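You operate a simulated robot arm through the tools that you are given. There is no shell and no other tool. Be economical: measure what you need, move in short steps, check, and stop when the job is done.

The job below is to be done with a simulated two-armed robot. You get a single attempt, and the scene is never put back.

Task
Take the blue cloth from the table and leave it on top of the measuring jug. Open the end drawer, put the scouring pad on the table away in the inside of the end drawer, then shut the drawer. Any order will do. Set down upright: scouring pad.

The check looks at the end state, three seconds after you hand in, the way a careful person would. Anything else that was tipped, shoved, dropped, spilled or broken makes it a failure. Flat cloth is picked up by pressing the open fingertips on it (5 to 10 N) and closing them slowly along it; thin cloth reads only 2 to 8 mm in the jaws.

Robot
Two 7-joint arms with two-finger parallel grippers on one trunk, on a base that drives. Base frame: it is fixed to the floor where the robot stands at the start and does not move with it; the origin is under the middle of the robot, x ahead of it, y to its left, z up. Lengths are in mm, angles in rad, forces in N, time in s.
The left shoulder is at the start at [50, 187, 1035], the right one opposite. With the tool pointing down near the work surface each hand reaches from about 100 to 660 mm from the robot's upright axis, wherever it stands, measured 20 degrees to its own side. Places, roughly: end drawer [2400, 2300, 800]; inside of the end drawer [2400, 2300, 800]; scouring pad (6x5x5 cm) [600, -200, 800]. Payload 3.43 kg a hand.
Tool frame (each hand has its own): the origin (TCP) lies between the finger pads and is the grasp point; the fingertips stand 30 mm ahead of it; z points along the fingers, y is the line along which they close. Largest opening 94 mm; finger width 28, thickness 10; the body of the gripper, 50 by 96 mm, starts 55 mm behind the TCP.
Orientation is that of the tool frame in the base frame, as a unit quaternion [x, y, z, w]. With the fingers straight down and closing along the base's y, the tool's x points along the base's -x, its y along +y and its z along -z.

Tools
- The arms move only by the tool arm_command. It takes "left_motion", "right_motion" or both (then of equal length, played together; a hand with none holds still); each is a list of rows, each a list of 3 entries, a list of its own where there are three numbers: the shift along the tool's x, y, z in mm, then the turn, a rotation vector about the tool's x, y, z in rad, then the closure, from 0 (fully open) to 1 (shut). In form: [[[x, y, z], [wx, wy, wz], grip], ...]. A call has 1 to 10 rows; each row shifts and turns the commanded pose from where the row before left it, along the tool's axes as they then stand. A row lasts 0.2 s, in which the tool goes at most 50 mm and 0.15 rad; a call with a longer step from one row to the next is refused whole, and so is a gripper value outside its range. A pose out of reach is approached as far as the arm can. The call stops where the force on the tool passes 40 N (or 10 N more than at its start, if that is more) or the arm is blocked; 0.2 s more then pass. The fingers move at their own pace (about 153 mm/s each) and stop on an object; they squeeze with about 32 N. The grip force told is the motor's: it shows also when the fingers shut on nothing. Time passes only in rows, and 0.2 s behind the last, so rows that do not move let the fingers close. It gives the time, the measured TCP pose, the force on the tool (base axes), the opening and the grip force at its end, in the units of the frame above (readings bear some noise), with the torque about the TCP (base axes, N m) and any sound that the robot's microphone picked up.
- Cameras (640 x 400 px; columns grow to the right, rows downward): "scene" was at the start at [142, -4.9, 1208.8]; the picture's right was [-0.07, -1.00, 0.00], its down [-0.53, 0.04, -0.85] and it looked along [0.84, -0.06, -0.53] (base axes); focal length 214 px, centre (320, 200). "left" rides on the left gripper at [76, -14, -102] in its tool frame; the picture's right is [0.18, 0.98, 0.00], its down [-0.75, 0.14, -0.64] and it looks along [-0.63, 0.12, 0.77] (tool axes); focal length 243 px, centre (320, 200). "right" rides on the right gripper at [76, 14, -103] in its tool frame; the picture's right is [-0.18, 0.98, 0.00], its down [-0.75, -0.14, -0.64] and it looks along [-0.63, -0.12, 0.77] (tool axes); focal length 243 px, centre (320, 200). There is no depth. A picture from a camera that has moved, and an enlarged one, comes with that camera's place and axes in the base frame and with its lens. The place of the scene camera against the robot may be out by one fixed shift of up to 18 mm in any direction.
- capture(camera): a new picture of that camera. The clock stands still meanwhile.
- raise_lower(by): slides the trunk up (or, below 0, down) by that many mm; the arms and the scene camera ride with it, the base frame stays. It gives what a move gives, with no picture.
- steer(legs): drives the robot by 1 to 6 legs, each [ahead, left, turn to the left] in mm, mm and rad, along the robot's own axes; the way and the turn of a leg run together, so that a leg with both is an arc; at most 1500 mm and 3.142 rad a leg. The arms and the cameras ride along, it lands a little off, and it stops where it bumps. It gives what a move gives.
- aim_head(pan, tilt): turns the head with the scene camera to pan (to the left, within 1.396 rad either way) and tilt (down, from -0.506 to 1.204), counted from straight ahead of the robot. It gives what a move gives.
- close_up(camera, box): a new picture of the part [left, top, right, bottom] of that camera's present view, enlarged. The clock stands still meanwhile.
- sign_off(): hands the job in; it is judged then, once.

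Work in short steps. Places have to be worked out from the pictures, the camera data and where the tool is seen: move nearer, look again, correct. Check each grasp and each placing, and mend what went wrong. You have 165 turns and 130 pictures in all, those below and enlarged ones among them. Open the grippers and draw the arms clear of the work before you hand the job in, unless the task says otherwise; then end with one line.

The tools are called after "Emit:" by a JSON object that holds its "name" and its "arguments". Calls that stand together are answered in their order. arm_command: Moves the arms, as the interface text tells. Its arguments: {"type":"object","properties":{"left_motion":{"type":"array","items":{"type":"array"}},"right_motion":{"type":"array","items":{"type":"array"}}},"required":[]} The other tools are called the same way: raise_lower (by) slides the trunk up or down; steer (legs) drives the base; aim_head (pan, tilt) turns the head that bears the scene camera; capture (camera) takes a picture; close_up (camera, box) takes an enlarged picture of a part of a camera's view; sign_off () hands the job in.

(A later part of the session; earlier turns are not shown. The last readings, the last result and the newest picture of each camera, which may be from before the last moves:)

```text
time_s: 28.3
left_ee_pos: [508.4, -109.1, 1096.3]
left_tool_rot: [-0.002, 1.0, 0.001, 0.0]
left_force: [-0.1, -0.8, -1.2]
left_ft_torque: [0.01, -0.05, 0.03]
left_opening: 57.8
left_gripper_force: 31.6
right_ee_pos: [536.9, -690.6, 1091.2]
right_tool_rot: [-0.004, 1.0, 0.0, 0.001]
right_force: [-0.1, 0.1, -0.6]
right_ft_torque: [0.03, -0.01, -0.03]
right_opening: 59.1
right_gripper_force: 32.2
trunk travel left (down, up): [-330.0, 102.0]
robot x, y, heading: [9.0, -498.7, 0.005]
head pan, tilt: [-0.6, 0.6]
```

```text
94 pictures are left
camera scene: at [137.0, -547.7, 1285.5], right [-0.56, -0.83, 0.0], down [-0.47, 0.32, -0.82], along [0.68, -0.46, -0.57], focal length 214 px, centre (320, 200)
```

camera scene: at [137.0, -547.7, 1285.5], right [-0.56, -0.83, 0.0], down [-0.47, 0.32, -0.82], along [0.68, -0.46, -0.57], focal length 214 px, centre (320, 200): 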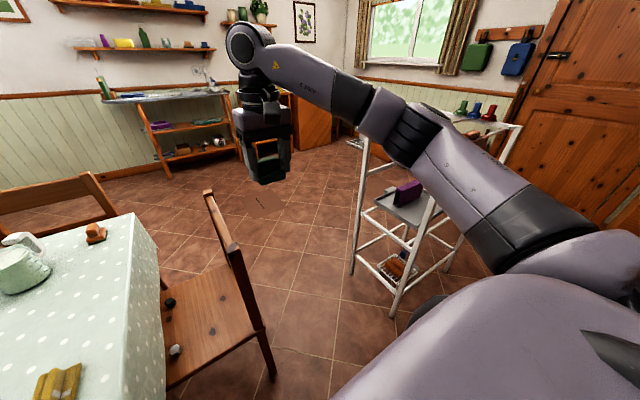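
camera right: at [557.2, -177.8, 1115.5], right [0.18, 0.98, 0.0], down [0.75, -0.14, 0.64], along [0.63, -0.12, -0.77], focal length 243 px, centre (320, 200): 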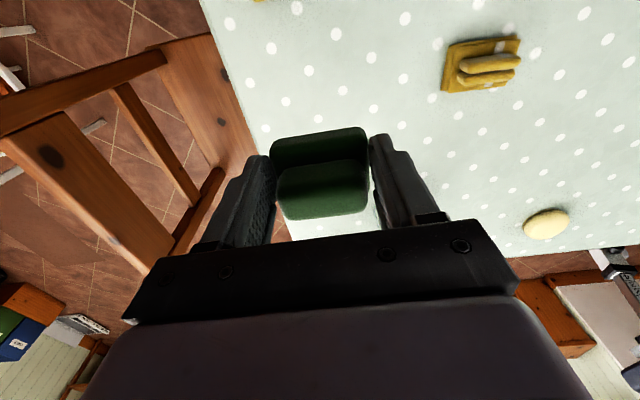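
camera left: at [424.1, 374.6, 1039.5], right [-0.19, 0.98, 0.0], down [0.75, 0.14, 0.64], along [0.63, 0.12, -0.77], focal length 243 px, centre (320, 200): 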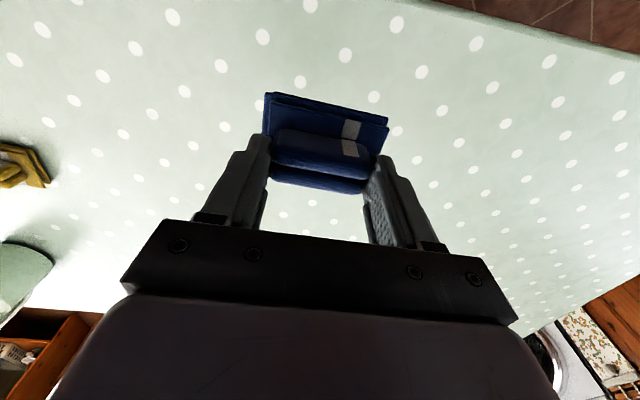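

The white thing is a 3-tier trolley with feet at y≈-1275; chair outer edge ≈-590. Go along the middle, y≈-931.

Emit:
{"name": "steer", "arguments": {"legs": [[0, -433, -0.004]]}}

Emit:
{"name": "aim_head", "arguments": {"pan": 0, "tilt": 0.7}}

Emit:
{"name": "capture", "arguments": {"camera": "scene"}}

```text
time_s: 30.9
left_ee_pos: [511.1, -538.6, 1095.3]
left_tool_rot: [-0.002, 1.0, -0.001, 0.0]
left_force: [-1.4, -0.2, 0.4]
left_ft_torque: [-0.01, 0.0, -0.01]
left_opening: 57.8
left_gripper_force: 31.9
right_ee_pos: [537.7, -1119.6, 1093.2]
right_tool_rot: [-0.001, 1.0, 0.001, 0.0]
right_force: [0.8, 0.2, -0.4]
right_ft_torque: [-0.03, -0.01, -0.01]
right_opening: 58.8
right_gripper_force: 32.4
trunk travel left (down, up): [-330.0, 102.0]
robot x, y, heading: [13.3, -929.0, 0.003]
head pan, tilt: [-0.6, 0.6]
```

```text
time_s: 31.9
left_ee_pos: [512.0, -538.2, 1094.6]
left_tool_rot: [-0.001, 1.0, 0.0, 0.0]
left_force: [0.0, 0.6, -1.2]
left_ft_torque: [0.02, 0.03, -0.02]
left_opening: 57.5
left_gripper_force: 31.9
right_ee_pos: [538.2, -1120.4, 1092.8]
right_tool_rot: [-0.002, 1.0, 0.0, 0.0]
right_force: [1.1, 0.4, 0.3]
right_ft_torque: [0.01, 0.03, 0.0]
right_opening: 59.0
right_gripper_force: 31.4
trunk travel left (down, up): [-330.0, 102.0]
robot x, y, heading: [12.2, -928.1, 0.002]
head pan, tilt: [0.0, 0.7]
```

```text
93 pictures are left
camera scene: at [150.5, -926.6, 1276.9], right [0.0, -1.0, 0.0], down [-0.64, 0.0, -0.77], along [0.77, 0.0, -0.64], focal length 214 px, centre (320, 200)
```

scene: 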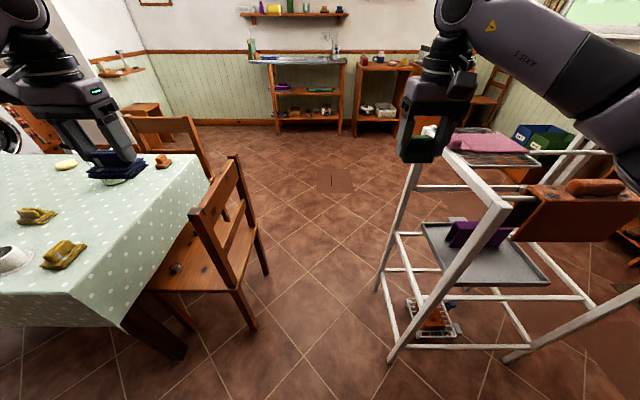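

Lane is clear. Drive forward 1250 mm.

Emit:
{"name": "steer", "arguments": {"legs": [[625, 0, 0], [625, 0, 0]]}}

Emit:
{"name": "aim_head", "arguments": {"pan": 0.9, "tilt": 0.7}}

Emit:
{"name": "capture", "arguments": {"camera": "scene"}}

```text
time_s: 38.5
left_ee_pos: [1764.9, -545.4, 1095.1]
left_tool_rot: [0.003, 1.0, 0.001, 0.0]
left_force: [0.3, -0.5, -1.0]
left_ft_torque: [-0.01, 0.0, 0.0]
left_opening: 57.8
left_gripper_force: 32.1
right_ee_pos: [1785.8, -1126.3, 1092.0]
right_tool_rot: [0.003, 1.0, 0.0, -0.001]
right_force: [0.3, 0.3, -0.4]
right_ft_torque: [0.01, 0.01, -0.01]
right_opening: 58.7
right_gripper_force: 32.0
trunk travel left (down, up): [-330.0, 102.0]
robot x, y, heading: [1259.5, -934.4, -0.013]
head pan, tilt: [0.0, 0.7]
```

```text
time_s: 39.7
left_ee_pos: [1764.3, -544.2, 1095.3]
left_tool_rot: [0.003, 1.0, 0.0, 0.0]
left_force: [-0.1, 0.0, -0.1]
left_ft_torque: [-0.01, -0.04, -0.01]
left_opening: 57.7
left_gripper_force: 31.9
right_ee_pos: [1786.2, -1124.9, 1092.3]
right_tool_rot: [0.005, 1.0, 0.0, 0.0]
right_force: [-1.0, 0.3, -0.2]
right_ft_torque: [0.0, 0.03, 0.04]
right_opening: 58.7
right_gripper_force: 31.9
trunk travel left (down, up): [-330.0, 102.0]
robot x, y, heading: [1261.3, -926.0, -0.006]
head pan, tilt: [0.901, 0.7]
```

```text
92 pictures are left
camera scene: at [1368.7, -861.8, 1276.9], right [0.78, -0.63, 0.0], down [-0.4, -0.5, -0.76], along [0.48, 0.6, -0.64], focal length 214 px, centre (320, 200)
```

scene: 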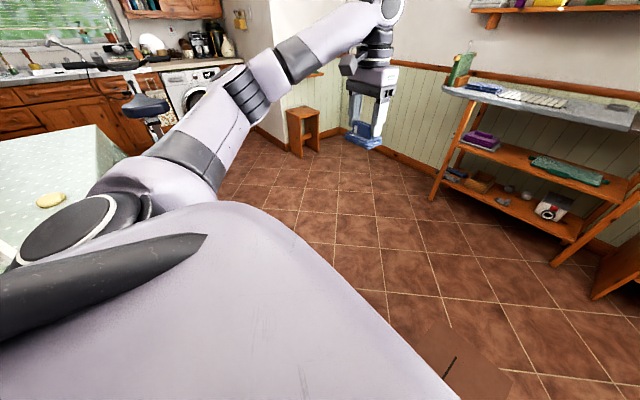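

Free floor here. Move to a stand-off near the corner and turn to face the jug (heading ≈2.25).

Emit:
{"name": "steer", "arguments": {"legs": [[213, 155, 0], [0, 0, 1.13], [0, 0, 1.13]]}}

Emit:
{"name": "aim_head", "arguments": {"pan": 0, "tilt": 0.6}}

Emit:
{"name": "capture", "arguments": {"camera": "scene"}}

```text
time_s: 47.3
left_ee_pos: [860.9, -636.2, 1096.4]
left_tool_rot: [0.904, -0.427, -0.001, 0.0]
left_force: [-0.6, -0.5, -0.1]
left_ft_torque: [0.03, 0.01, -0.02]
left_opening: 57.5
left_gripper_force: 32.1
right_ee_pos: [1293.1, -247.6, 1092.5]
right_tool_rot: [0.904, -0.427, 0.0, -0.001]
right_force: [0.4, -0.3, 0.0]
right_ft_torque: [0.02, -0.01, -0.02]
right_opening: 58.9
right_gripper_force: 32.4
trunk travel left (down, up): [-330.0, 102.0]
robot x, y, heading: [1473.5, -771.9, 2.261]
head pan, tilt: [0.901, 0.7]
```

```text
time_s: 48.5
left_ee_pos: [860.0, -636.2, 1096.8]
left_tool_rot: [0.905, -0.426, 0.0, 0.0]
left_force: [-0.2, -0.4, 0.2]
left_ft_torque: [-0.01, 0.04, 0.0]
left_opening: 57.7
left_gripper_force: 32.4
right_ee_pos: [1293.1, -247.4, 1093.0]
right_tool_rot: [0.904, -0.427, 0.0, 0.0]
right_force: [0.3, -0.9, -0.5]
right_ft_torque: [0.02, -0.01, 0.01]
right_opening: 58.8
right_gripper_force: 31.5
trunk travel left (down, up): [-330.0, 102.0]
robot x, y, heading: [1479.1, -773.4, 2.256]
head pan, tilt: [0.0, 0.6]
```

```text
91 pictures are left
camera scene: at [1378.9, -660.4, 1285.5], right [0.77, 0.64, 0.0], down [0.36, -0.44, -0.82], along [-0.52, 0.64, -0.57], focal length 214 px, centre (320, 200)
```

scene: 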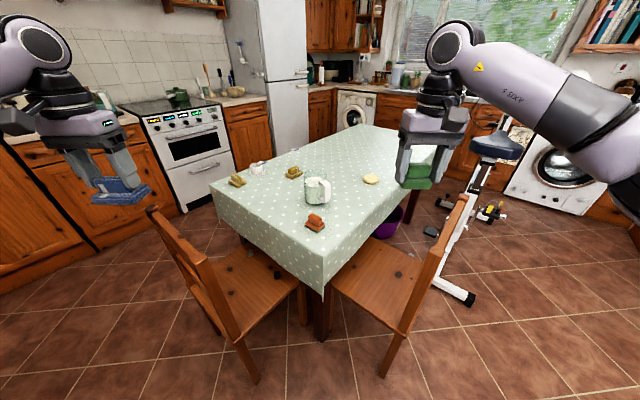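

The view shows the corner with chair legs at ≈(927,-577) and (1389,-168): a 617 mm gap, enough for the base. Advance 290 straight toward the corner and look.

Emit:
{"name": "steer", "arguments": {"legs": [[290, 5, 0]]}}

Emit:
{"name": "capture", "arguments": {"camera": "scene"}}

Emit:
{"name": "capture", "arguments": {"camera": "left"}}

Emit:
{"name": "capture", "arguments": {"camera": "right"}}

```text
time_s: 50.5
left_ee_pos: [674.7, -416.1, 1094.7]
left_tool_rot: [0.904, -0.427, 0.0, 0.0]
left_force: [-0.4, 1.0, -0.6]
left_ft_torque: [-0.03, -0.06, 0.02]
left_opening: 57.9
left_gripper_force: 31.7
right_ee_pos: [1105.7, -29.1, 1091.2]
right_tool_rot: [0.904, -0.427, 0.0, 0.0]
right_force: [0.0, 0.7, -1.3]
right_ft_torque: [0.0, -0.01, -0.02]
right_opening: 58.9
right_gripper_force: 32.0
trunk travel left (down, up): [-330.0, 102.0]
robot x, y, heading: [1290.8, -555.3, 2.255]
head pan, tilt: [0.0, 0.6]
```

```text
90 pictures are left
camera scene: at [1192.4, -441.3, 1285.4], right [0.77, 0.63, 0.0], down [0.36, -0.44, -0.82], along [-0.52, 0.64, -0.57], focal length 214 px, centre (320, 200)
```

scene: 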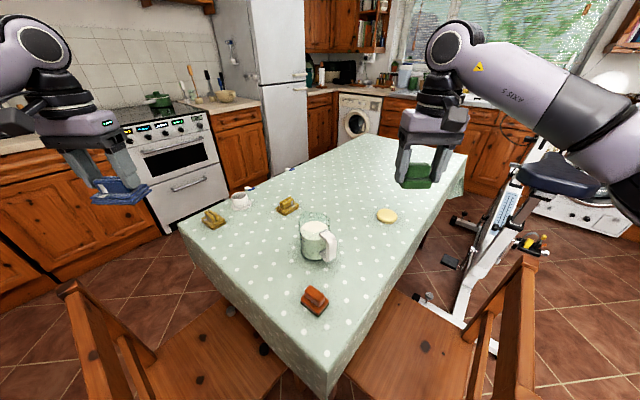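

```text
89 pictures are left
camera left: at [733.6, -466.5, 1198.5], right [-0.64, -0.77, 0.0], down [-0.59, 0.49, 0.64], along [-0.49, 0.41, -0.77], focal length 243 px, centre (320, 200)
```

left: 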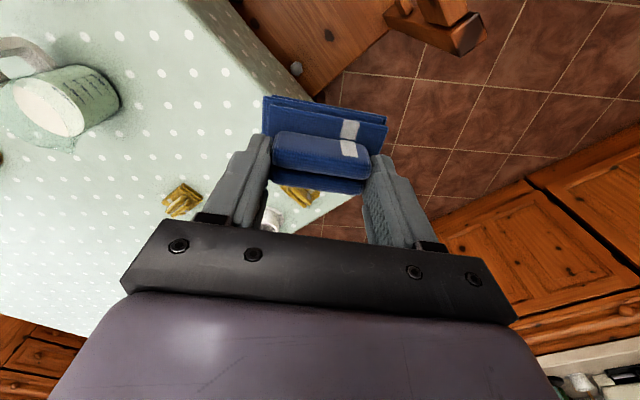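

```text
88 pictures are left
camera right: at [1144.1, -95.9, 1194.9], right [-0.88, -0.48, 0.0], down [-0.37, 0.67, 0.64], along [-0.31, 0.56, -0.77], focal length 243 px, centre (320, 200)
```

right: 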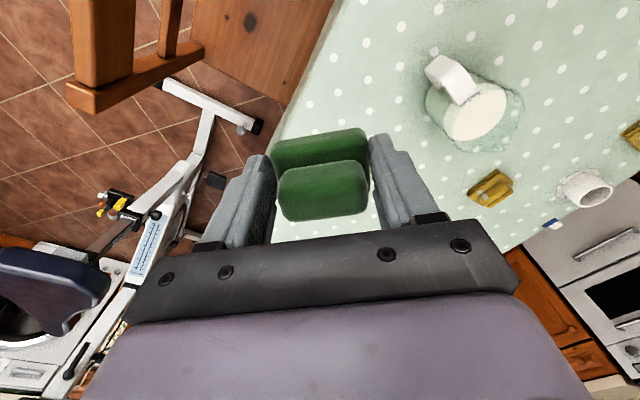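

Good views of the jug from both wrists. Enlarge for triangulating its rim and handle.

Emit:
{"name": "close_up", "arguments": {"camera": "right", "box": [410, 40, 540, 160]}}

Emit:
{"name": "close_up", "arguments": {"camera": "left", "box": [0, 20, 140, 160]}}

Emit:
{"name": "close_up", "arguments": {"camera": "scene", "box": [280, 200, 360, 270]}}

```text
3.33 times, centred on (475, 100) of right
camera zoom: at [1144.1, -95.9, 1194.9], right [-0.88, -0.48, 0.0], down [-0.37, 0.67, 0.64], along [-0.31, 0.56, -0.77], focal length 809 px, centre (-197, 533)
```

zoom: 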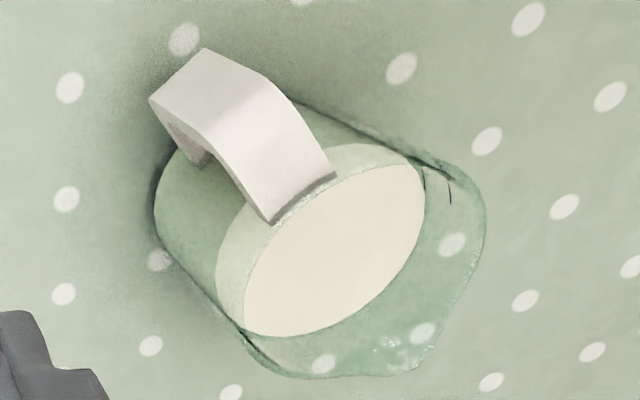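

```text
2.86 times, centred on (70, 90) of left
camera zoom: at [733.6, -466.5, 1198.5], right [-0.64, -0.77, 0.0], down [-0.59, 0.49, 0.64], along [-0.49, 0.41, -0.77], focal length 693 px, centre (1034, 514)
```

zoom: 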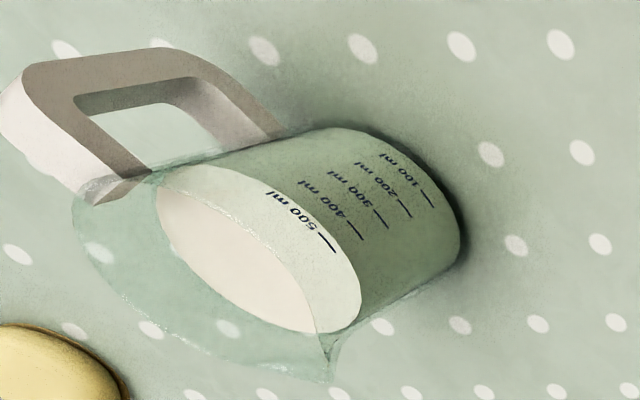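

```text
5.71 times, centred on (320, 235) of scene
camera zoom: at [1192.4, -441.3, 1285.4], right [0.77, 0.63, 0.0], down [0.36, -0.44, -0.82], along [-0.52, 0.64, -0.57], focal length 1226 px, centre (320, 0)
```

zoom: 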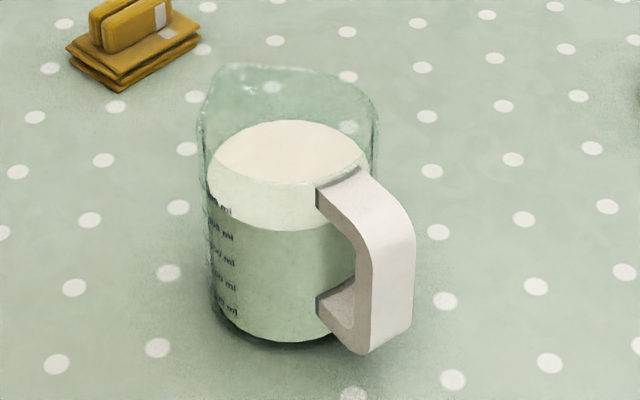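

Triangulated rim centre: (887,-92.5), z≈881, outer Ø≈90, handle toward +x, spout toward -x. The cloth (78x54) must sit centred with its long axis across the handle–spout axis. Creep 35 mm closer, then turn the left hand by -0.75 about its tool z and bring it near.

Emit:
{"name": "steer", "arguments": {"legs": [[35, 0, 0]]}}

Emit:
{"name": "arm_command", "arguments": {"left_motion": [[[0, 0, 0], [0, 0, -0.15], 1], [[0, 0, 0], [0, 0, -0.15], 1], [[0, 0, 0], [0, 0, -0.15], 1], [[0, 0, 0], [0, 0, -0.15], 1], [[0, 0, 0], [0, 0, -0.15], 1], [[0, 0, 0], [0, 0, 0], 1]]}}

```text
time_s: 51.3
left_ee_pos: [652.1, -390.0, 1094.9]
left_tool_rot: [0.905, -0.426, 0.001, 0.0]
left_force: [0.0, 0.8, -1.5]
left_ft_torque: [-0.01, 0.0, 0.0]
left_opening: 57.7
left_gripper_force: 32.1
right_ee_pos: [1085.1, -0.5, 1092.7]
right_tool_rot: [0.904, -0.427, 0.0, 0.0]
right_force: [0.5, -0.1, -0.7]
right_ft_torque: [-0.05, 0.01, 0.05]
right_opening: 58.9
right_gripper_force: 32.4
trunk travel left (down, up): [-330.0, 102.0]
robot x, y, heading: [1269.2, -529.6, 2.258]
head pan, tilt: [0.0, 0.6]
```

```text
time_s: 52.7
left_ee_pos: [651.5, -391.5, 1095.7]
left_tool_rot: [0.998, -0.064, 0.0, 0.0]
left_force: [-0.9, -0.6, -1.3]
left_ft_torque: [-0.01, -0.01, 0.0]
left_opening: 57.7
left_gripper_force: 32.3
right_ee_pos: [1085.0, -2.3, 1093.3]
right_tool_rot: [0.904, -0.427, 0.0, 0.0]
right_force: [0.5, 0.7, 0.3]
right_ft_torque: [0.0, 0.0, 0.01]
right_opening: 58.9
right_gripper_force: 31.7
trunk travel left (down, up): [-330.0, 102.0]
robot x, y, heading: [1269.4, -531.8, 2.261]
head pan, tilt: [0.0, 0.6]
```

Orientation is right (tool y at 262.6°). Move over the jug at height 1095, and shift the right hand 120 mm aside.

Emit:
{"name": "arm_command", "arguments": {"left_motion": [[[22, -36.3, 0], [0, 0, 0], 1], [[22, -36.3, 0], [0, 0, 0], 1], [[22, -36.3, 0], [0, 0, 0], 1], [[22, -36.3, 0], [0, 0, 0], 1], [[22, -36.3, 0], [0, 0, 0], 1], [[22, -36.3, 0], [0, 0, 0], 1], [[22, -36.3, 0], [0, 0, 0], 1], [[22, -36.3, 0], [0, 0, 0], 1], [[19.3, -36.3, 0], [0, 0, 0], 1], [[0, 0, 0], [0, 0, 0], 1]], "right_motion": [[[0, -40, 0], [0, 0, 0], 1], [[0, -40, 0], [0, 0, 0], 1], [[0, -40, 0], [0, 0, 0], 1], [[0, 0, 0], [0, 0, 0], 1], [[0, 0, 0], [0, 0, 0], 1], [[0, 0, 0], [0, 0, 0], 1], [[0, 0, 0], [0, 0, 0], 1], [[0, 0, 0], [0, 0, 0], 1], [[0, 0, 0], [0, 0, 0], 1], [[0, 0, 0], [0, 0, 0], 1]]}}

Emit:
{"name": "capture", "arguments": {"camera": "scene"}}

Emit:
{"name": "capture", "arguments": {"camera": "left"}}

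```text
time_s: 54.9
left_ee_pos: [889.2, -108.5, 1090.0]
left_tool_rot: [0.998, -0.063, 0.0, -0.001]
left_force: [0.1, -0.3, -0.5]
left_ft_torque: [0.0, 0.02, 0.01]
left_opening: 57.8
left_gripper_force: 31.8
left hand out of reach, approached as far as the arm can: row 9
right_ee_pos: [1176.7, 74.2, 1091.5]
right_tool_rot: [0.905, -0.426, 0.0, 0.0]
right_force: [-0.1, -0.4, 0.0]
right_ft_torque: [0.0, 0.01, 0.04]
right_opening: 58.9
right_gripper_force: 31.8
trunk travel left (down, up): [-330.0, 102.0]
robot x, y, heading: [1266.8, -532.0, 2.26]
head pan, tilt: [0.0, 0.6]
```

```text
84 pictures are left
camera scene: at [1170.6, -414.6, 1285.5], right [0.77, 0.64, 0.0], down [0.36, -0.44, -0.83], along [-0.52, 0.64, -0.56], focal length 214 px, centre (320, 200)
```

scene: 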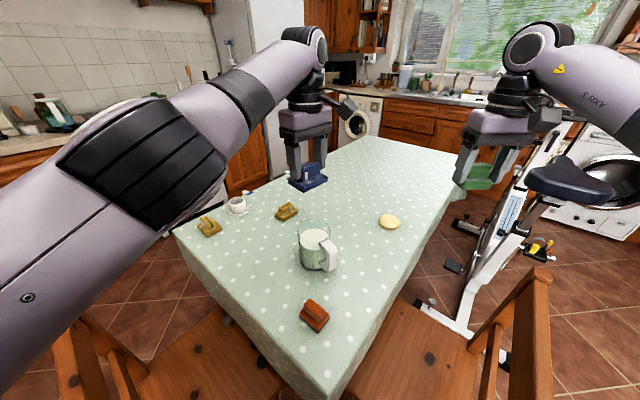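

```text
83 pictures are left
camera left: at [967.2, -103.9, 1192.9], right [0.06, -1.0, 0.0], down [-0.77, -0.05, 0.64], along [-0.64, -0.04, -0.77], focal length 243 px, centre (320, 200)
```

left: 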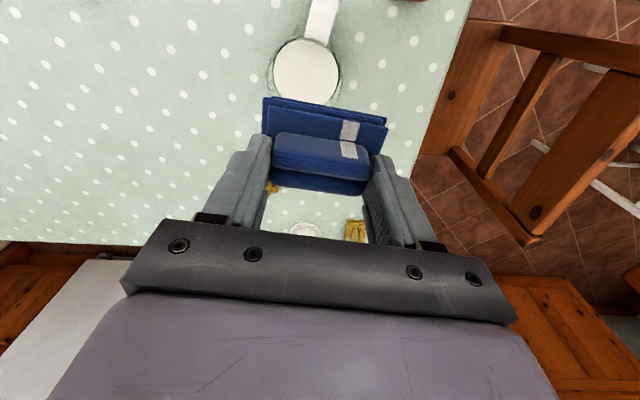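

Out-of-reach margin at this height is small; descending lowers the wrist toward shoulder level. Go down 70 and check.

Emit:
{"name": "arm_command", "arguments": {"left_motion": [[[0, 0, 35], [0, 0, 0], 1], [[0, 0, 35], [0, 0, 0], 1], [[0, 0, 0], [0, 0, 0], 1]]}}

Emit:
{"name": "capture", "arguments": {"camera": "left"}}

```text
time_s: 55.7
left_ee_pos: [874.8, -103.1, 1040.5]
left_tool_rot: [0.999, -0.05, 0.004, 0.005]
left_force: [-0.6, 0.0, -0.4]
left_ft_torque: [0.01, 0.01, 0.0]
left_opening: 57.7
left_gripper_force: 32.1
left hand out of reach, approached as far as the arm can: row 1, 2
right_ee_pos: [1178.2, 75.0, 1092.1]
right_tool_rot: [0.904, -0.427, 0.0, 0.0]
right_force: [-0.5, -0.4, -0.6]
right_ft_torque: [0.02, -0.03, 0.02]
right_opening: 58.7
right_gripper_force: 32.2
trunk travel left (down, up): [-330.0, 102.0]
robot x, y, heading: [1270.0, -532.1, 2.26]
head pan, tilt: [0.0, 0.6]
```

```text
82 pictures are left
camera left: at [951.0, -95.7, 1143.1], right [0.08, -1.0, 0.01], down [-0.77, -0.06, 0.64], along [-0.63, -0.06, -0.77], focal length 243 px, centre (320, 200)
```

left: 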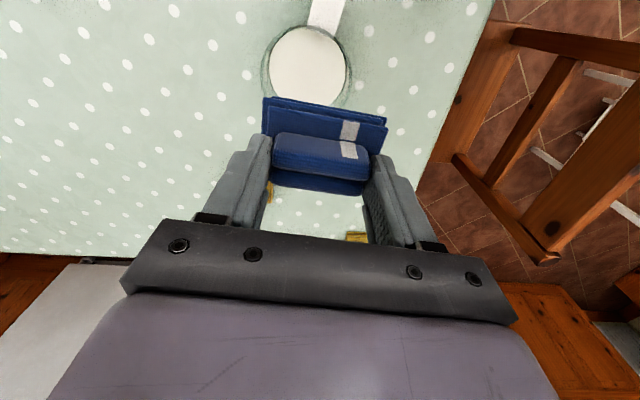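

The limit is likely the wrist being above shoulder height plus the hand reaching across. I'll raise the trunk by 100 and turn the robot 0.2 to the right so the jug lies more to the left arm's side.

Emit:
{"name": "raise_lower", "arguments": {"by": 100}}

Emit:
{"name": "steer", "arguments": {"legs": [[0, 0, -0.2]]}}

```text
time_s: 57.1
left_ee_pos: [875.0, -102.7, 1144.7]
left_tool_rot: [0.999, -0.05, 0.005, -0.001]
left_force: [-0.2, 0.8, -0.5]
left_ft_torque: [0.02, -0.01, 0.04]
left_opening: 57.5
left_gripper_force: 31.7
right_ee_pos: [1177.3, 74.1, 1192.5]
right_tool_rot: [0.904, -0.427, 0.0, 0.0]
right_force: [-0.3, -0.2, 0.3]
right_ft_torque: [0.02, 0.03, 0.01]
right_opening: 58.9
right_gripper_force: 31.8
trunk travel left (down, up): [-430.0, 2.0]
robot x, y, heading: [1268.7, -528.9, 2.255]
head pan, tilt: [0.0, 0.6]
```

```text
time_s: 58.2
left_ee_pos: [966.7, -32.3, 1146.6]
left_tool_rot: [0.989, -0.149, 0.003, -0.002]
left_force: [0.4, -0.3, -0.9]
left_ft_torque: [-0.01, 0.01, -0.02]
left_opening: 57.5
left_gripper_force: 31.8
right_ee_pos: [1298.0, 81.2, 1191.6]
right_tool_rot: [0.857, -0.515, 0.001, 0.0]
right_force: [0.2, 0.4, -0.7]
right_ft_torque: [-0.03, -0.01, -0.01]
right_opening: 59.0
right_gripper_force: 31.7
trunk travel left (down, up): [-430.0, 2.0]
robot x, y, heading: [1268.2, -526.7, 2.063]
head pan, tilt: [0.0, 0.6]
```

Now bring the hand back over the jug and descend partway (cloth bottom still ~50 above the rim).

Emit:
{"name": "arm_command", "arguments": {"left_motion": [[[-19.5, 27, 15], [0, 0, 0], 1], [[-19.5, 27, 20], [0, 0, 0], 1], [[-19.4, 27, 30], [0, 0, 0], 1], [[0, 0, 40], [0, 0, 0], 1], [[0, 0, 40], [0, 0, 0], 1], [[0, 0, 0], [0, 0, 0], 1]]}}

Emit:
{"name": "capture", "arguments": {"camera": "left"}}

Emit:
{"name": "capture", "arguments": {"camera": "scene"}}

```text
time_s: 59.6
left_ee_pos: [876.5, -35.7, 1008.3]
left_tool_rot: [0.989, -0.15, 0.003, -0.002]
left_force: [-0.1, 0.0, 0.1]
left_ft_torque: [0.0, 0.03, -0.02]
left_opening: 57.8
left_gripper_force: 31.9
left hand out of reach, approached as far as the arm can: row 1, 2, 3, 4
right_ee_pos: [1298.9, 81.9, 1192.6]
right_tool_rot: [0.857, -0.515, 0.001, 0.0]
right_force: [-0.4, 0.4, 0.1]
right_ft_torque: [0.01, -0.04, 0.0]
right_opening: 59.1
right_gripper_force: 31.9
trunk travel left (down, up): [-430.0, 2.0]
robot x, y, heading: [1265.2, -529.9, 2.058]
head pan, tilt: [0.0, 0.6]
```

```text
81 pictures are left
camera left: at [953.2, -45.2, 1112.2], right [-0.12, -0.99, 0.0], down [-0.77, 0.09, 0.64], along [-0.63, 0.08, -0.77], focal length 243 px, centre (320, 200)
```

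left: 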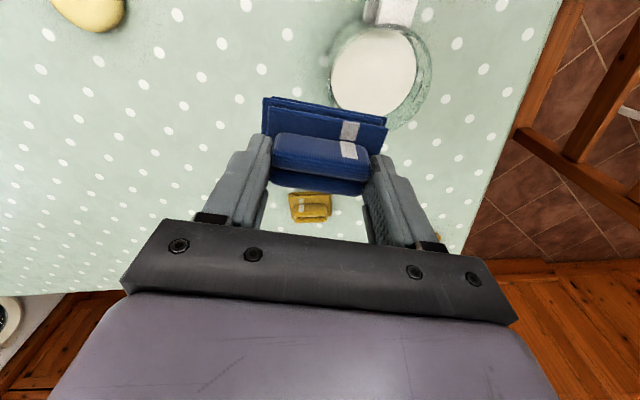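

```text
80 pictures are left
camera scene: at [1195.1, -398.5, 1385.6], right [0.88, 0.47, 0.0], down [0.26, -0.5, -0.83], along [-0.39, 0.73, -0.56], focal length 214 px, centre (320, 200)
```

scene: 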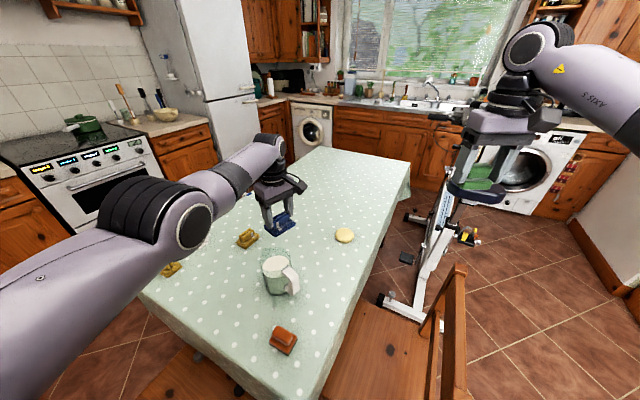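

Now reachable again; shift the remaining ~57 mm to the jug centre and lower 15.

Emit:
{"name": "arm_command", "arguments": {"left_motion": [[[9, 17, 5], [0, 0, 0], 1], [[9, 17, 5], [0, 0, 0], 1], [[8.8, 17.2, 5], [0, 0, 0], 1], [[0, 0, 0], [0, 0, 0], 1]]}}

Emit:
{"name": "capture", "arguments": {"camera": "left"}}

```text
time_s: 60.6
left_ee_pos: [875.9, -37.3, 1002.4]
left_tool_rot: [0.989, -0.149, 0.002, -0.002]
left_force: [0.3, 0.4, -1.4]
left_ft_torque: [-0.02, -0.03, 0.0]
left_opening: 58.2
left_gripper_force: 32.0
left hand out of reach, approached as far as the arm can: row 1, 2, 3
right_ee_pos: [1299.0, 80.4, 1191.5]
right_tool_rot: [0.857, -0.515, 0.001, 0.0]
right_force: [-0.2, 1.1, -0.3]
right_ft_torque: [0.0, -0.01, -0.01]
right_opening: 58.9
right_gripper_force: 32.5
trunk travel left (down, up): [-430.0, 2.0]
robot x, y, heading: [1269.9, -530.0, 2.06]
head pan, tilt: [0.0, 0.6]
```

```text
79 pictures are left
camera left: at [951.5, -45.8, 1106.6], right [-0.12, -0.99, 0.0], down [-0.77, 0.09, 0.64], along [-0.63, 0.08, -0.77], focal length 243 px, centre (320, 200)
```

left: 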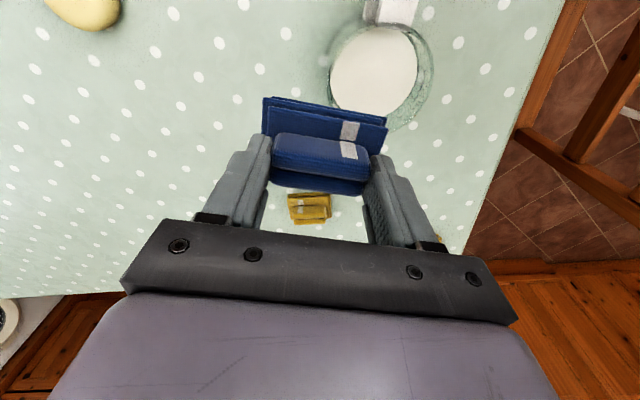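

Moving closer is refused, so this looks like a wrist-joint limit from the hand's yaw, not distance. Turn the tool back 0.3 rad and retry the shift.

Emit:
{"name": "arm_command", "arguments": {"left_motion": [[[0, 0, 0], [0, 0, 0.15], 1], [[0, 0, 0], [0, 0, 0.15], 1], [[0, 0, 0], [0, 0, 0], 1]]}}

```text
time_s: 61.4
left_ee_pos: [875.0, -36.8, 1003.6]
left_tool_rot: [0.955, -0.297, 0.002, -0.002]
left_force: [0.0, -0.4, 0.3]
left_ft_torque: [0.06, 0.0, -0.03]
left_opening: 57.7
left_gripper_force: 32.3
right_ee_pos: [1297.9, 81.4, 1192.1]
right_tool_rot: [0.857, -0.515, -0.001, 0.0]
right_force: [0.5, 0.5, 0.2]
right_ft_torque: [0.01, -0.03, -0.01]
right_opening: 59.1
right_gripper_force: 31.9
trunk travel left (down, up): [-430.0, 2.0]
robot x, y, heading: [1268.2, -530.1, 2.057]
head pan, tilt: [0.0, 0.6]
```

Emit:
{"name": "arm_command", "arguments": {"left_motion": [[[14, 13, 0], [0, 0, 0], 1], [[14, 13, 0], [0, 0, 0], 1], [[13.5, 13, 0], [0, 0, 0], 1], [[0, 0, 0], [0, 0, 0], 1]]}}

```text
time_s: 62.4
left_ee_pos: [874.8, -37.0, 1004.1]
left_tool_rot: [0.955, -0.296, 0.003, -0.001]
left_force: [-0.2, 0.6, -1.5]
left_ft_torque: [-0.01, -0.03, -0.02]
left_opening: 57.7
left_gripper_force: 32.0
left hand out of reach, approached as far as the arm can: row 1, 2, 3
right_ee_pos: [1299.1, 80.3, 1190.5]
right_tool_rot: [0.857, -0.515, 0.0, -0.001]
right_force: [-1.1, -0.7, 0.2]
right_ft_torque: [0.01, 0.05, 0.0]
right_opening: 58.8
right_gripper_force: 32.2
trunk travel left (down, up): [-430.0, 2.0]
robot x, y, heading: [1269.5, -530.1, 2.063]
head pan, tilt: [0.0, 0.6]
```

Not yaw either; probably a joint limit in this arm posture. Probe: go up, then outward to the left, then retract, and see which rows are refused.

Emit:
{"name": "arm_command", "arguments": {"left_motion": [[[0, 0, -40], [0, 0, 0], 1], [[0, 0, -40], [0, 0, 0], 1], [[0, 40, 0], [0, 0, 0], 1], [[0, 40, 0], [0, 0, 0], 1], [[30, 0, 0], [0, 0, 0], 1], [[30, 0, 0], [0, 0, 0], 1], [[0, 0, 0], [0, 0, 0], 1]]}}

```text
time_s: 64.0
left_ee_pos: [847.6, -47.5, 1093.5]
left_tool_rot: [0.955, -0.295, 0.003, -0.002]
left_force: [0.6, 0.3, -0.3]
left_ft_torque: [0.04, -0.01, -0.04]
left_opening: 57.7
left_gripper_force: 31.7
left hand out of reach, approached as far as the arm can: row 3, 4, 5, 6
right_ee_pos: [1298.2, 80.2, 1191.7]
right_tool_rot: [0.857, -0.515, 0.0, 0.0]
right_force: [0.4, -0.5, 0.3]
right_ft_torque: [-0.02, 0.05, 0.0]
right_opening: 58.7
right_gripper_force: 31.7
trunk travel left (down, up): [-430.0, 2.0]
robot x, y, heading: [1268.0, -527.9, 2.059]
head pan, tilt: [0.0, 0.6]
```

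Only forward-retraction is refused. I'll unwind: realign the hand with the robot, go out to the left as at the start, then retract.

Emit:
{"name": "arm_command", "arguments": {"left_motion": [[[0, 0, 0], [0, 0, 0.15], 1], [[0, 0, 0], [0, 0, 0.15], 1], [[0, 0, 0], [0, 0, 0.15], 1], [[0, 40, 0], [0, 0, 0], 1], [[0, 40, 0], [0, 0, 0], 1], [[0, 40, 0], [0, 0, 0], 1], [[0, 40, 0], [0, 0, 0], 1], [[30, 0, 0], [0, 0, 0], 1], [[30, 0, 0], [0, 0, 0], 1], [[0, 0, 0], [0, 0, 0], 1]]}}

Emit:
{"name": "capture", "arguments": {"camera": "scene"}}

```text
time_s: 66.2
left_ee_pos: [704.6, -119.5, 1096.2]
left_tool_rot: [0.865, -0.502, 0.002, -0.003]
left_force: [0.0, 0.4, 0.4]
left_ft_torque: [0.03, -0.03, -0.01]
left_opening: 57.5
left_gripper_force: 31.9
left hand out of reach, approached as far as the arm can: row 4, 5, 8, 9
right_ee_pos: [1297.1, 81.3, 1191.7]
right_tool_rot: [0.857, -0.515, 0.0, 0.0]
right_force: [-0.4, -0.2, -0.4]
right_ft_torque: [-0.02, -0.01, 0.0]
right_opening: 58.8
right_gripper_force: 31.9
trunk travel left (down, up): [-430.0, 2.0]
robot x, y, heading: [1271.0, -532.4, 2.057]
head pan, tilt: [0.0, 0.6]
```

```text
78 pictures are left
camera scene: at [1194.9, -398.3, 1385.5], right [0.88, 0.47, 0.0], down [0.27, -0.5, -0.82], along [-0.39, 0.73, -0.57], focal length 214 px, centre (320, 200)
```

scene: 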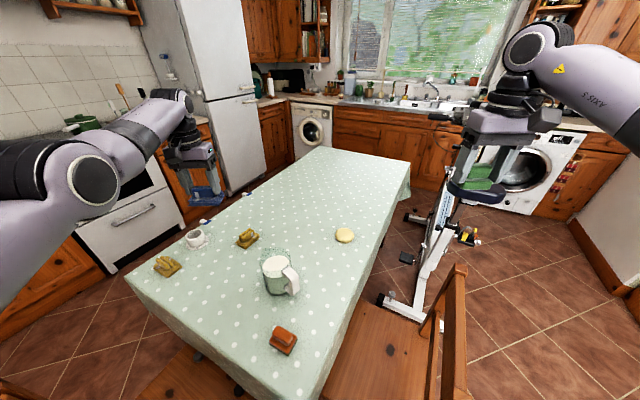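

The hand still won't retract; perhaps it sits at a stretched singular posture. Probe other directions: outward, down, and a bigger retract step.

Emit:
{"name": "arm_command", "arguments": {"left_motion": [[[0, 40, 0], [0, 0, 0], 1], [[0, 0, 40], [0, 0, 0], 1], [[0, 0, 40], [0, 0, 0], 1], [[49, 0, 0], [0, 0, 0], 1], [[0, 0, 0], [0, 0, 0], 1]]}}

```text
time_s: 67.4
left_ee_pos: [663.7, -141.2, 1016.6]
left_tool_rot: [0.865, -0.502, 0.002, -0.002]
left_force: [0.2, 0.8, -0.5]
left_ft_torque: [0.02, 0.01, -0.01]
left_opening: 57.8
left_gripper_force: 32.1
left hand out of reach, approached as far as the arm can: row 1, 3, 4
right_ee_pos: [1298.3, 81.5, 1191.4]
right_tool_rot: [0.857, -0.515, -0.001, 0.0]
right_force: [0.1, 0.2, -0.4]
right_ft_torque: [0.03, 0.02, 0.02]
right_opening: 58.8
right_gripper_force: 31.9
trunk travel left (down, up): [-430.0, 2.0]
robot x, y, heading: [1270.0, -530.0, 2.062]
head pan, tilt: [0.0, 0.6]
```

Emit:
{"name": "arm_command", "arguments": {"left_motion": [[[0, 0, -45], [0, 0, 0], 1], [[0, 0, -45], [0, 0, 0], 1], [[0, 0, -45], [0, 0, 0], 1], [[0, 0, -45], [0, 0, 0], 1], [[45, 0, 0], [0, 0, 0], 1], [[45, 0, 0], [0, 0, 0], 1], [[0, 0, 0], [0, 0, 0], 1]]}}

Emit:
{"name": "capture", "arguments": {"camera": "right"}}

```text
time_s: 69.0
left_ee_pos: [678.0, -159.5, 1190.3]
left_tool_rot: [0.865, -0.502, 0.002, -0.004]
left_force: [0.1, 0.4, 0.2]
left_ft_torque: [-0.03, -0.02, -0.02]
left_opening: 57.8
left_gripper_force: 32.3
left hand out of reach, approached as far as the arm can: row 2, 3, 4, 5, 6
right_ee_pos: [1297.9, 80.7, 1192.2]
right_tool_rot: [0.857, -0.515, 0.0, 0.0]
right_force: [0.4, -0.2, -0.6]
right_ft_torque: [-0.04, -0.02, 0.01]
right_opening: 58.7
right_gripper_force: 31.4
trunk travel left (down, up): [-430.0, 2.0]
robot x, y, heading: [1268.8, -527.6, 2.059]
head pan, tilt: [0.0, 0.6]
```

```text
77 pictures are left
camera right: at [1321.6, 7.2, 1294.2], right [-0.95, -0.3, 0.0], down [-0.23, 0.73, 0.64], along [-0.19, 0.61, -0.77], focal length 243 px, centre (320, 200)
```

right: 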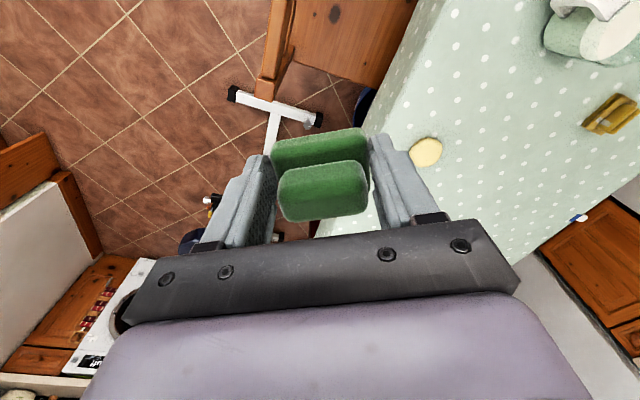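

The arm appears fully stretched (singular). Tilt the fingers outward (wrist back toward the robot) to let the elbow bend, then retract and untilt.

Emit:
{"name": "arm_command", "arguments": {"left_motion": [[[0, 0, 0], [0, -0.15, 0], 1], [[0, 0, 0], [0, -0.15, 0], 1], [[0, 0, 0], [0, -0.15, 0], 1], [[0, 0, 0], [0, 0, 0], 1], [[20, 0, -20], [0, 0, 0], 1], [[0, 0, 0], [0, 0, 0], 1]]}}

```text
time_s: 70.4
left_ee_pos: [668.8, -183.5, 1222.1]
left_tool_rot: [0.863, -0.461, -0.178, -0.102]
left_force: [-0.2, -0.3, -0.2]
left_ft_torque: [-0.04, 0.02, 0.0]
left_opening: 57.6
left_gripper_force: 31.7
left hand out of reach, approached as far as the arm can: row 1
right_ee_pos: [1297.8, 83.1, 1191.1]
right_tool_rot: [0.857, -0.515, 0.0, 0.0]
right_force: [0.1, 0.2, -1.1]
right_ft_torque: [-0.02, 0.02, -0.02]
right_opening: 58.9
right_gripper_force: 32.1
trunk travel left (down, up): [-430.0, 2.0]
robot x, y, heading: [1269.6, -526.3, 2.06]
head pan, tilt: [0.0, 0.6]
```

That freed it. Retract further, then untilt.

Emit:
{"name": "arm_command", "arguments": {"left_motion": [[[40, 0, -10], [0, 0, 0], 1], [[40, 0, -10], [0, 0, 0], 1], [[40, 0, -10], [0, 0, 0], 1], [[0, 0, 0], [0, 0.15, 0], 1], [[0, 0, 0], [0, 0.15, 0], 1], [[0, 0, 0], [0, 0.15, 0], 1], [[0, 0, 0], [0, 0, 0], 1]]}}

Emit:
{"name": "capture", "arguments": {"camera": "left"}}

```text
time_s: 72.0
left_ee_pos: [738.3, -284.7, 1203.5]
left_tool_rot: [0.881, -0.472, 0.019, 0.004]
left_force: [-0.7, -0.4, -0.4]
left_ft_torque: [-0.04, 0.02, -0.02]
left_opening: 57.5
left_gripper_force: 31.5
right_ee_pos: [1298.5, 80.8, 1191.9]
right_tool_rot: [0.857, -0.515, 0.0, 0.0]
right_force: [-0.7, -0.1, -1.0]
right_ft_torque: [0.0, 0.02, 0.04]
right_opening: 58.9
right_gripper_force: 31.5
trunk travel left (down, up): [-430.0, 2.0]
robot x, y, heading: [1270.6, -534.3, 2.057]
head pan, tilt: [0.0, 0.6]
```

```text
76 pictures are left
camera left: at [788.5, -339.1, 1309.5], right [-0.72, -0.7, -0.01], down [-0.55, 0.56, 0.61], along [-0.42, 0.44, -0.79], focal length 243 px, centre (320, 200)
```

left: 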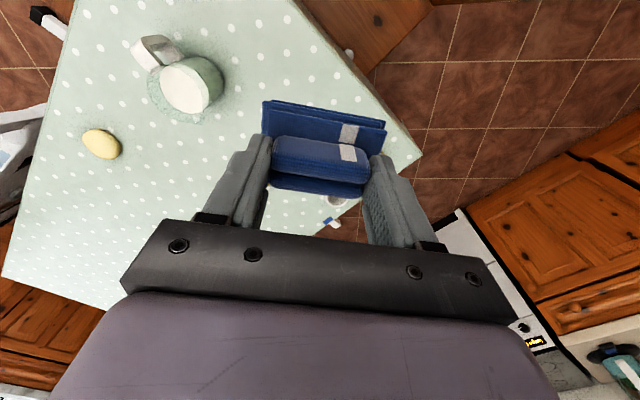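

Freed. Now level the small tilt, turn the yaw by -0.6, and descend to z≈1003 here, then go in.

Emit:
{"name": "arm_command", "arguments": {"left_motion": [[[0, 0, 40], [-0.011, -0.037, 0], 1], [[0, 0, 40], [0, 0, -0.15], 1], [[0, 0, 40], [0, 0, -0.15], 1], [[0, 0, 40], [0, 0, -0.15], 1], [[0, 0, 40], [0, 0, -0.15], 1], [[0, 0, 0], [0, 0, 0], 1]]}}

```text
time_s: 73.4
left_ee_pos: [739.2, -287.8, 1000.8]
left_tool_rot: [0.982, -0.191, 0.001, -0.001]
left_force: [0.1, 0.9, -0.9]
left_ft_torque: [0.01, 0.04, 0.02]
left_opening: 57.8
left_gripper_force: 32.5
right_ee_pos: [1298.6, 81.0, 1191.8]
right_tool_rot: [0.858, -0.514, 0.0, 0.001]
right_force: [0.5, 0.0, 0.2]
right_ft_torque: [-0.02, 0.02, 0.01]
right_opening: 59.0
right_gripper_force: 32.0
trunk travel left (down, up): [-430.0, 2.0]
robot x, y, heading: [1271.4, -531.8, 2.055]
head pan, tilt: [0.0, 0.6]
```

Emit:
{"name": "arm_command", "arguments": {"left_motion": [[[10.7, -39.4, 0], [0, 0, 0], 1], [[10.7, -39.4, 0], [0, 0, 0], 1], [[10.7, -39.4, 0], [0, 0, 0], 1], [[10.7, -39.4, 0], [0, 0, 0], 1], [[10.7, -39.4, 0], [0, 0, 0], 1], [[10.5, -39.6, 0], [0, 0, 0], 1], [[0, 0, 0], [0, 0, 0], 1]]}}

Emit:
{"name": "capture", "arguments": {"camera": "left"}}

Emit:
{"name": "capture", "arguments": {"camera": "scene"}}

```text
time_s: 75.0
left_ee_pos: [888.5, -92.4, 1003.7]
left_tool_rot: [0.981, -0.192, 0.0, -0.001]
left_force: [0.4, 0.0, -0.5]
left_ft_torque: [-0.01, -0.03, -0.03]
left_opening: 57.7
left_gripper_force: 32.5
right_ee_pos: [1297.6, 79.9, 1191.9]
right_tool_rot: [0.857, -0.515, 0.0, -0.001]
right_force: [-0.4, 0.5, 0.0]
right_ft_torque: [-0.04, 0.01, -0.03]
right_opening: 58.9
right_gripper_force: 32.2
trunk travel left (down, up): [-430.0, 2.0]
robot x, y, heading: [1269.0, -529.7, 2.064]
head pan, tilt: [0.0, 0.6]
```

```text
75 pictures are left
camera left: at [964.4, -106.9, 1106.2], right [-0.2, -0.98, 0.0], down [-0.75, 0.15, 0.64], along [-0.63, 0.13, -0.77], focal length 243 px, centre (320, 200)
```

left: 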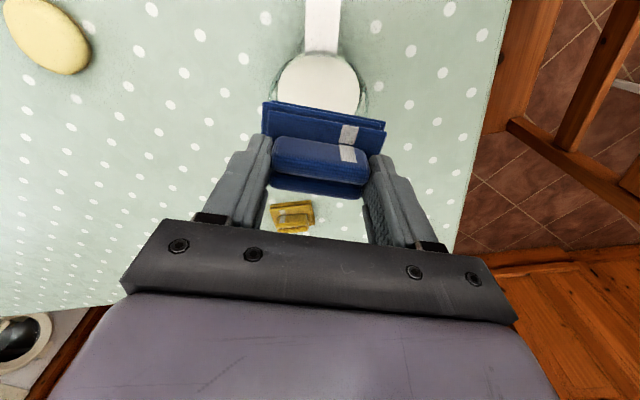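

```text
74 pictures are left
camera scene: at [1194.4, -398.7, 1385.5], right [0.88, 0.47, 0.0], down [0.27, -0.5, -0.83], along [-0.39, 0.73, -0.56], focal length 214 px, centre (320, 200)
```

scene: 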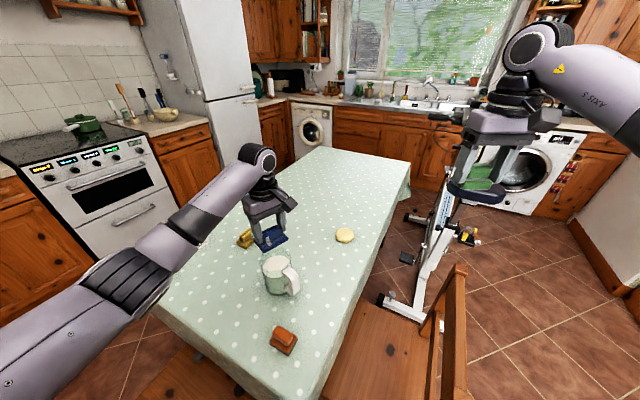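

In place above the jug. Enlarge to check lateral alignment against the rim.

Emit:
{"name": "close_up", "arguments": {"camera": "left", "box": [250, 0, 400, 150]}}

Emit:
{"name": "close_up", "arguments": {"camera": "scene", "box": [220, 170, 340, 310]}}

```text
2.67 times, centred on (325, 75) of left
camera zoom: at [964.4, -106.9, 1106.2], right [-0.2, -0.98, 0.0], down [-0.75, 0.15, 0.64], along [-0.63, 0.13, -0.77], focal length 647 px, centre (307, 533)
```

zoom: 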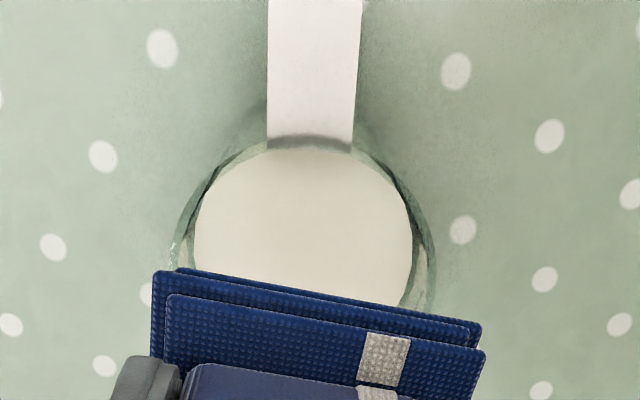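

```text
2.86 times, centred on (280, 240) of scene
camera zoom: at [1194.4, -398.7, 1385.5], right [0.88, 0.47, 0.0], down [0.27, -0.5, -0.83], along [-0.39, 0.73, -0.56], focal length 613 px, centre (434, 86)
```

zoom: 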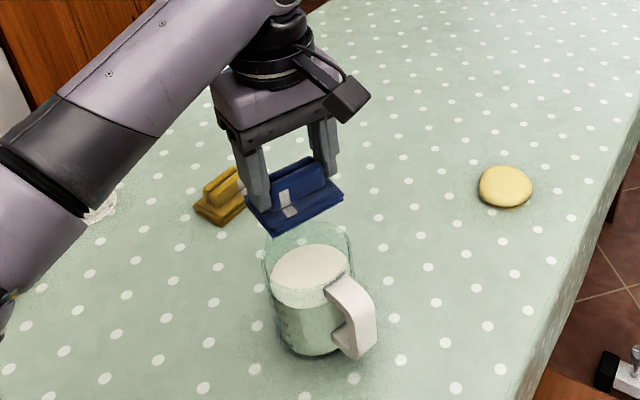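

The rim centre reads ≈(887.5,-90.5); the cloth has slid ~3–4 mm in the jaws away from the camera, so I add +2.5 in tool x and descend to just above the rim.

Emit:
{"name": "arm_command", "arguments": {"left_motion": [[[2.5, -1, 20], [0, 0, 0], 1], [[0, 0, 20], [0, 0, 0], 1], [[0, 0, 14], [0, 0, 0], 1], [[0, 0, 0], [0, 0, 0], 1]]}}

Emit:
{"name": "close_up", "arguments": {"camera": "left", "box": [220, 0, 420, 150]}}

Emit:
{"name": "close_up", "arguments": {"camera": "scene", "box": [230, 210, 330, 310]}}

```text
time_s: 76.0
left_ee_pos: [889.5, -91.0, 949.0]
left_tool_rot: [0.982, -0.191, 0.0, -0.001]
left_force: [0.2, 0.6, -0.2]
left_ft_torque: [-0.03, -0.01, 0.0]
left_opening: 57.7
left_gripper_force: 32.0
right_ee_pos: [1298.8, 80.6, 1190.7]
right_tool_rot: [0.857, -0.515, 0.0, -0.001]
right_force: [-0.6, 0.0, -0.2]
right_ft_torque: [-0.05, 0.01, -0.04]
right_opening: 58.9
right_gripper_force: 31.8
trunk travel left (down, up): [-430.0, 2.0]
robot x, y, heading: [1270.6, -530.4, 2.063]
head pan, tilt: [0.0, 0.6]
```

```text
2.67 times, centred on (320, 75) of left
camera zoom: at [966.1, -106.9, 1051.9], right [-0.2, -0.98, 0.0], down [-0.75, 0.15, 0.64], along [-0.63, 0.13, -0.77], focal length 647 px, centre (320, 533)
```

zoom: 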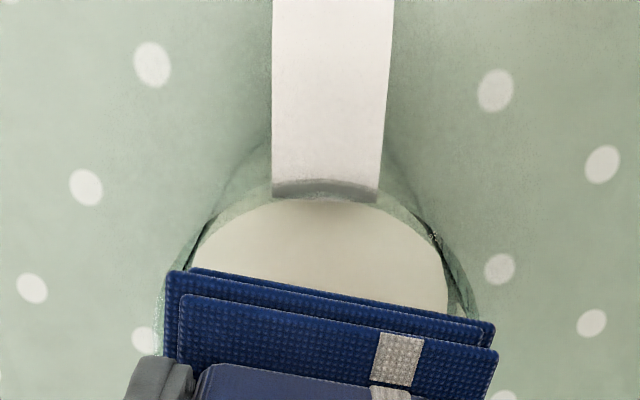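

```text
4.00 times, centred on (280, 260) of scene
camera zoom: at [1194.9, -398.4, 1385.5], right [0.88, 0.47, 0.0], down [0.27, -0.5, -0.83], along [-0.39, 0.73, -0.56], focal length 858 px, centre (480, -40)
```

zoom: 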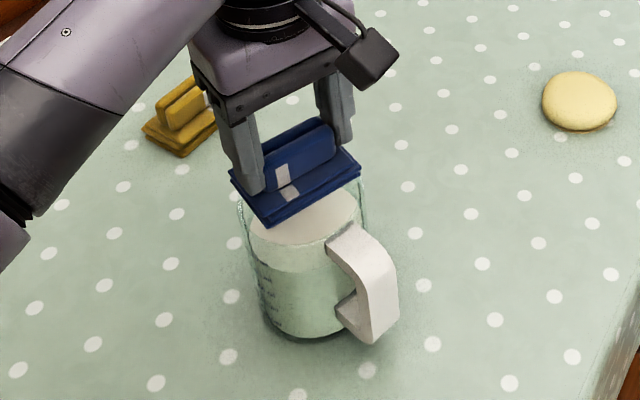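

Well aligned within ~2 mm. Shift +1.5 in tool x and lower slowly to contact.

Emit:
{"name": "arm_command", "arguments": {"left_motion": [[[1.5, 0.5, 3], [0, 0, 0], 1], [[0, 0, 3], [0, 0, 0], 1], [[0, 0, 3], [0, 0, 0], 1], [[0, 0, 0], [0, 0, 0], 1]]}}

Emit:
{"name": "close_up", "arguments": {"camera": "scene", "box": [240, 220, 320, 300]}}

```text
time_s: 77.0
left_ee_pos: [891.5, -91.9, 939.7]
left_tool_rot: [0.981, -0.192, 0.0, 0.0]
left_force: [0.1, 0.0, 0.3]
left_ft_torque: [-0.01, -0.01, 0.03]
left_opening: 58.0
left_gripper_force: 31.5
right_ee_pos: [1298.0, 82.2, 1192.9]
right_tool_rot: [0.857, -0.515, -0.001, 0.0]
right_force: [-0.3, 0.0, -1.7]
right_ft_torque: [0.01, -0.01, -0.03]
right_opening: 58.8
right_gripper_force: 32.4
trunk travel left (down, up): [-430.0, 2.0]
robot x, y, heading: [1267.1, -527.5, 2.053]
head pan, tilt: [0.0, 0.6]
```

```text
5.00 times, centred on (280, 260) of scene
camera zoom: at [1194.8, -398.4, 1385.5], right [0.88, 0.47, 0.0], down [0.27, -0.5, -0.83], along [-0.39, 0.73, -0.56], focal length 1072 px, centre (520, -100)
```

zoom: 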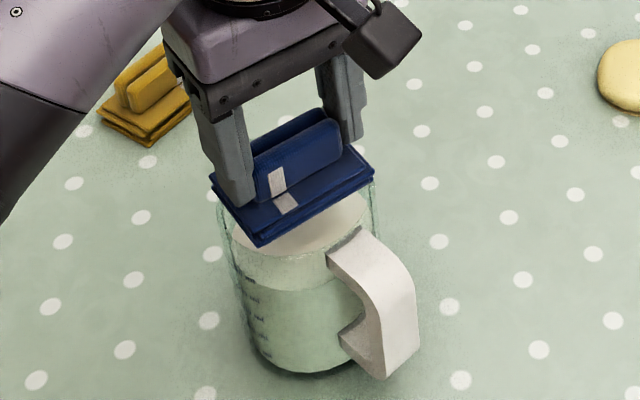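

Emit:
{"name": "close_up", "arguments": {"camera": "scene", "box": [260, 228, 308, 260]}}

Emit:
{"name": "close_up", "arguments": {"camera": "left", "box": [230, 50, 410, 160]}}

```text
12.50 times, centred on (284, 244) of scene
camera zoom: at [1194.8, -398.4, 1385.5], right [0.88, 0.47, 0.0], down [0.27, -0.5, -0.83], along [-0.39, 0.73, -0.56], focal length 2681 px, centre (770, -350)
```

zoom: 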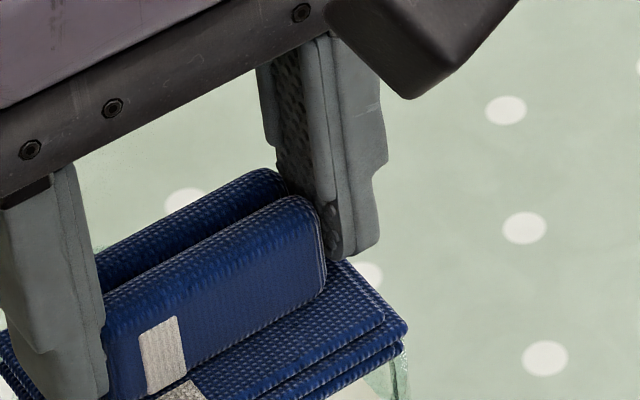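

```text
3.56 times, centred on (320, 105) of left
camera zoom: at [967.4, -107.4, 1043.3], right [-0.2, -0.98, 0.0], down [-0.75, 0.15, 0.64], along [-0.63, 0.13, -0.77], focal length 863 px, centre (320, 538)
```

zoom: 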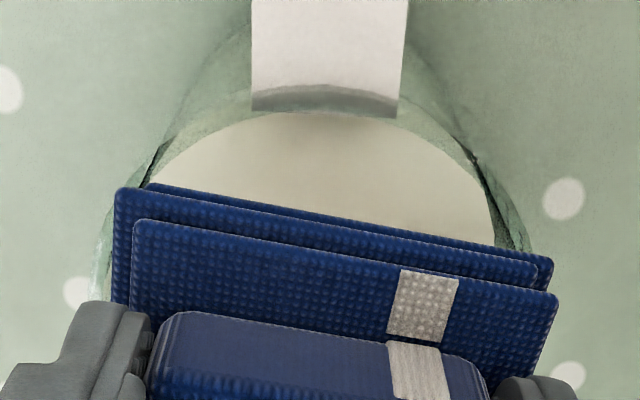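

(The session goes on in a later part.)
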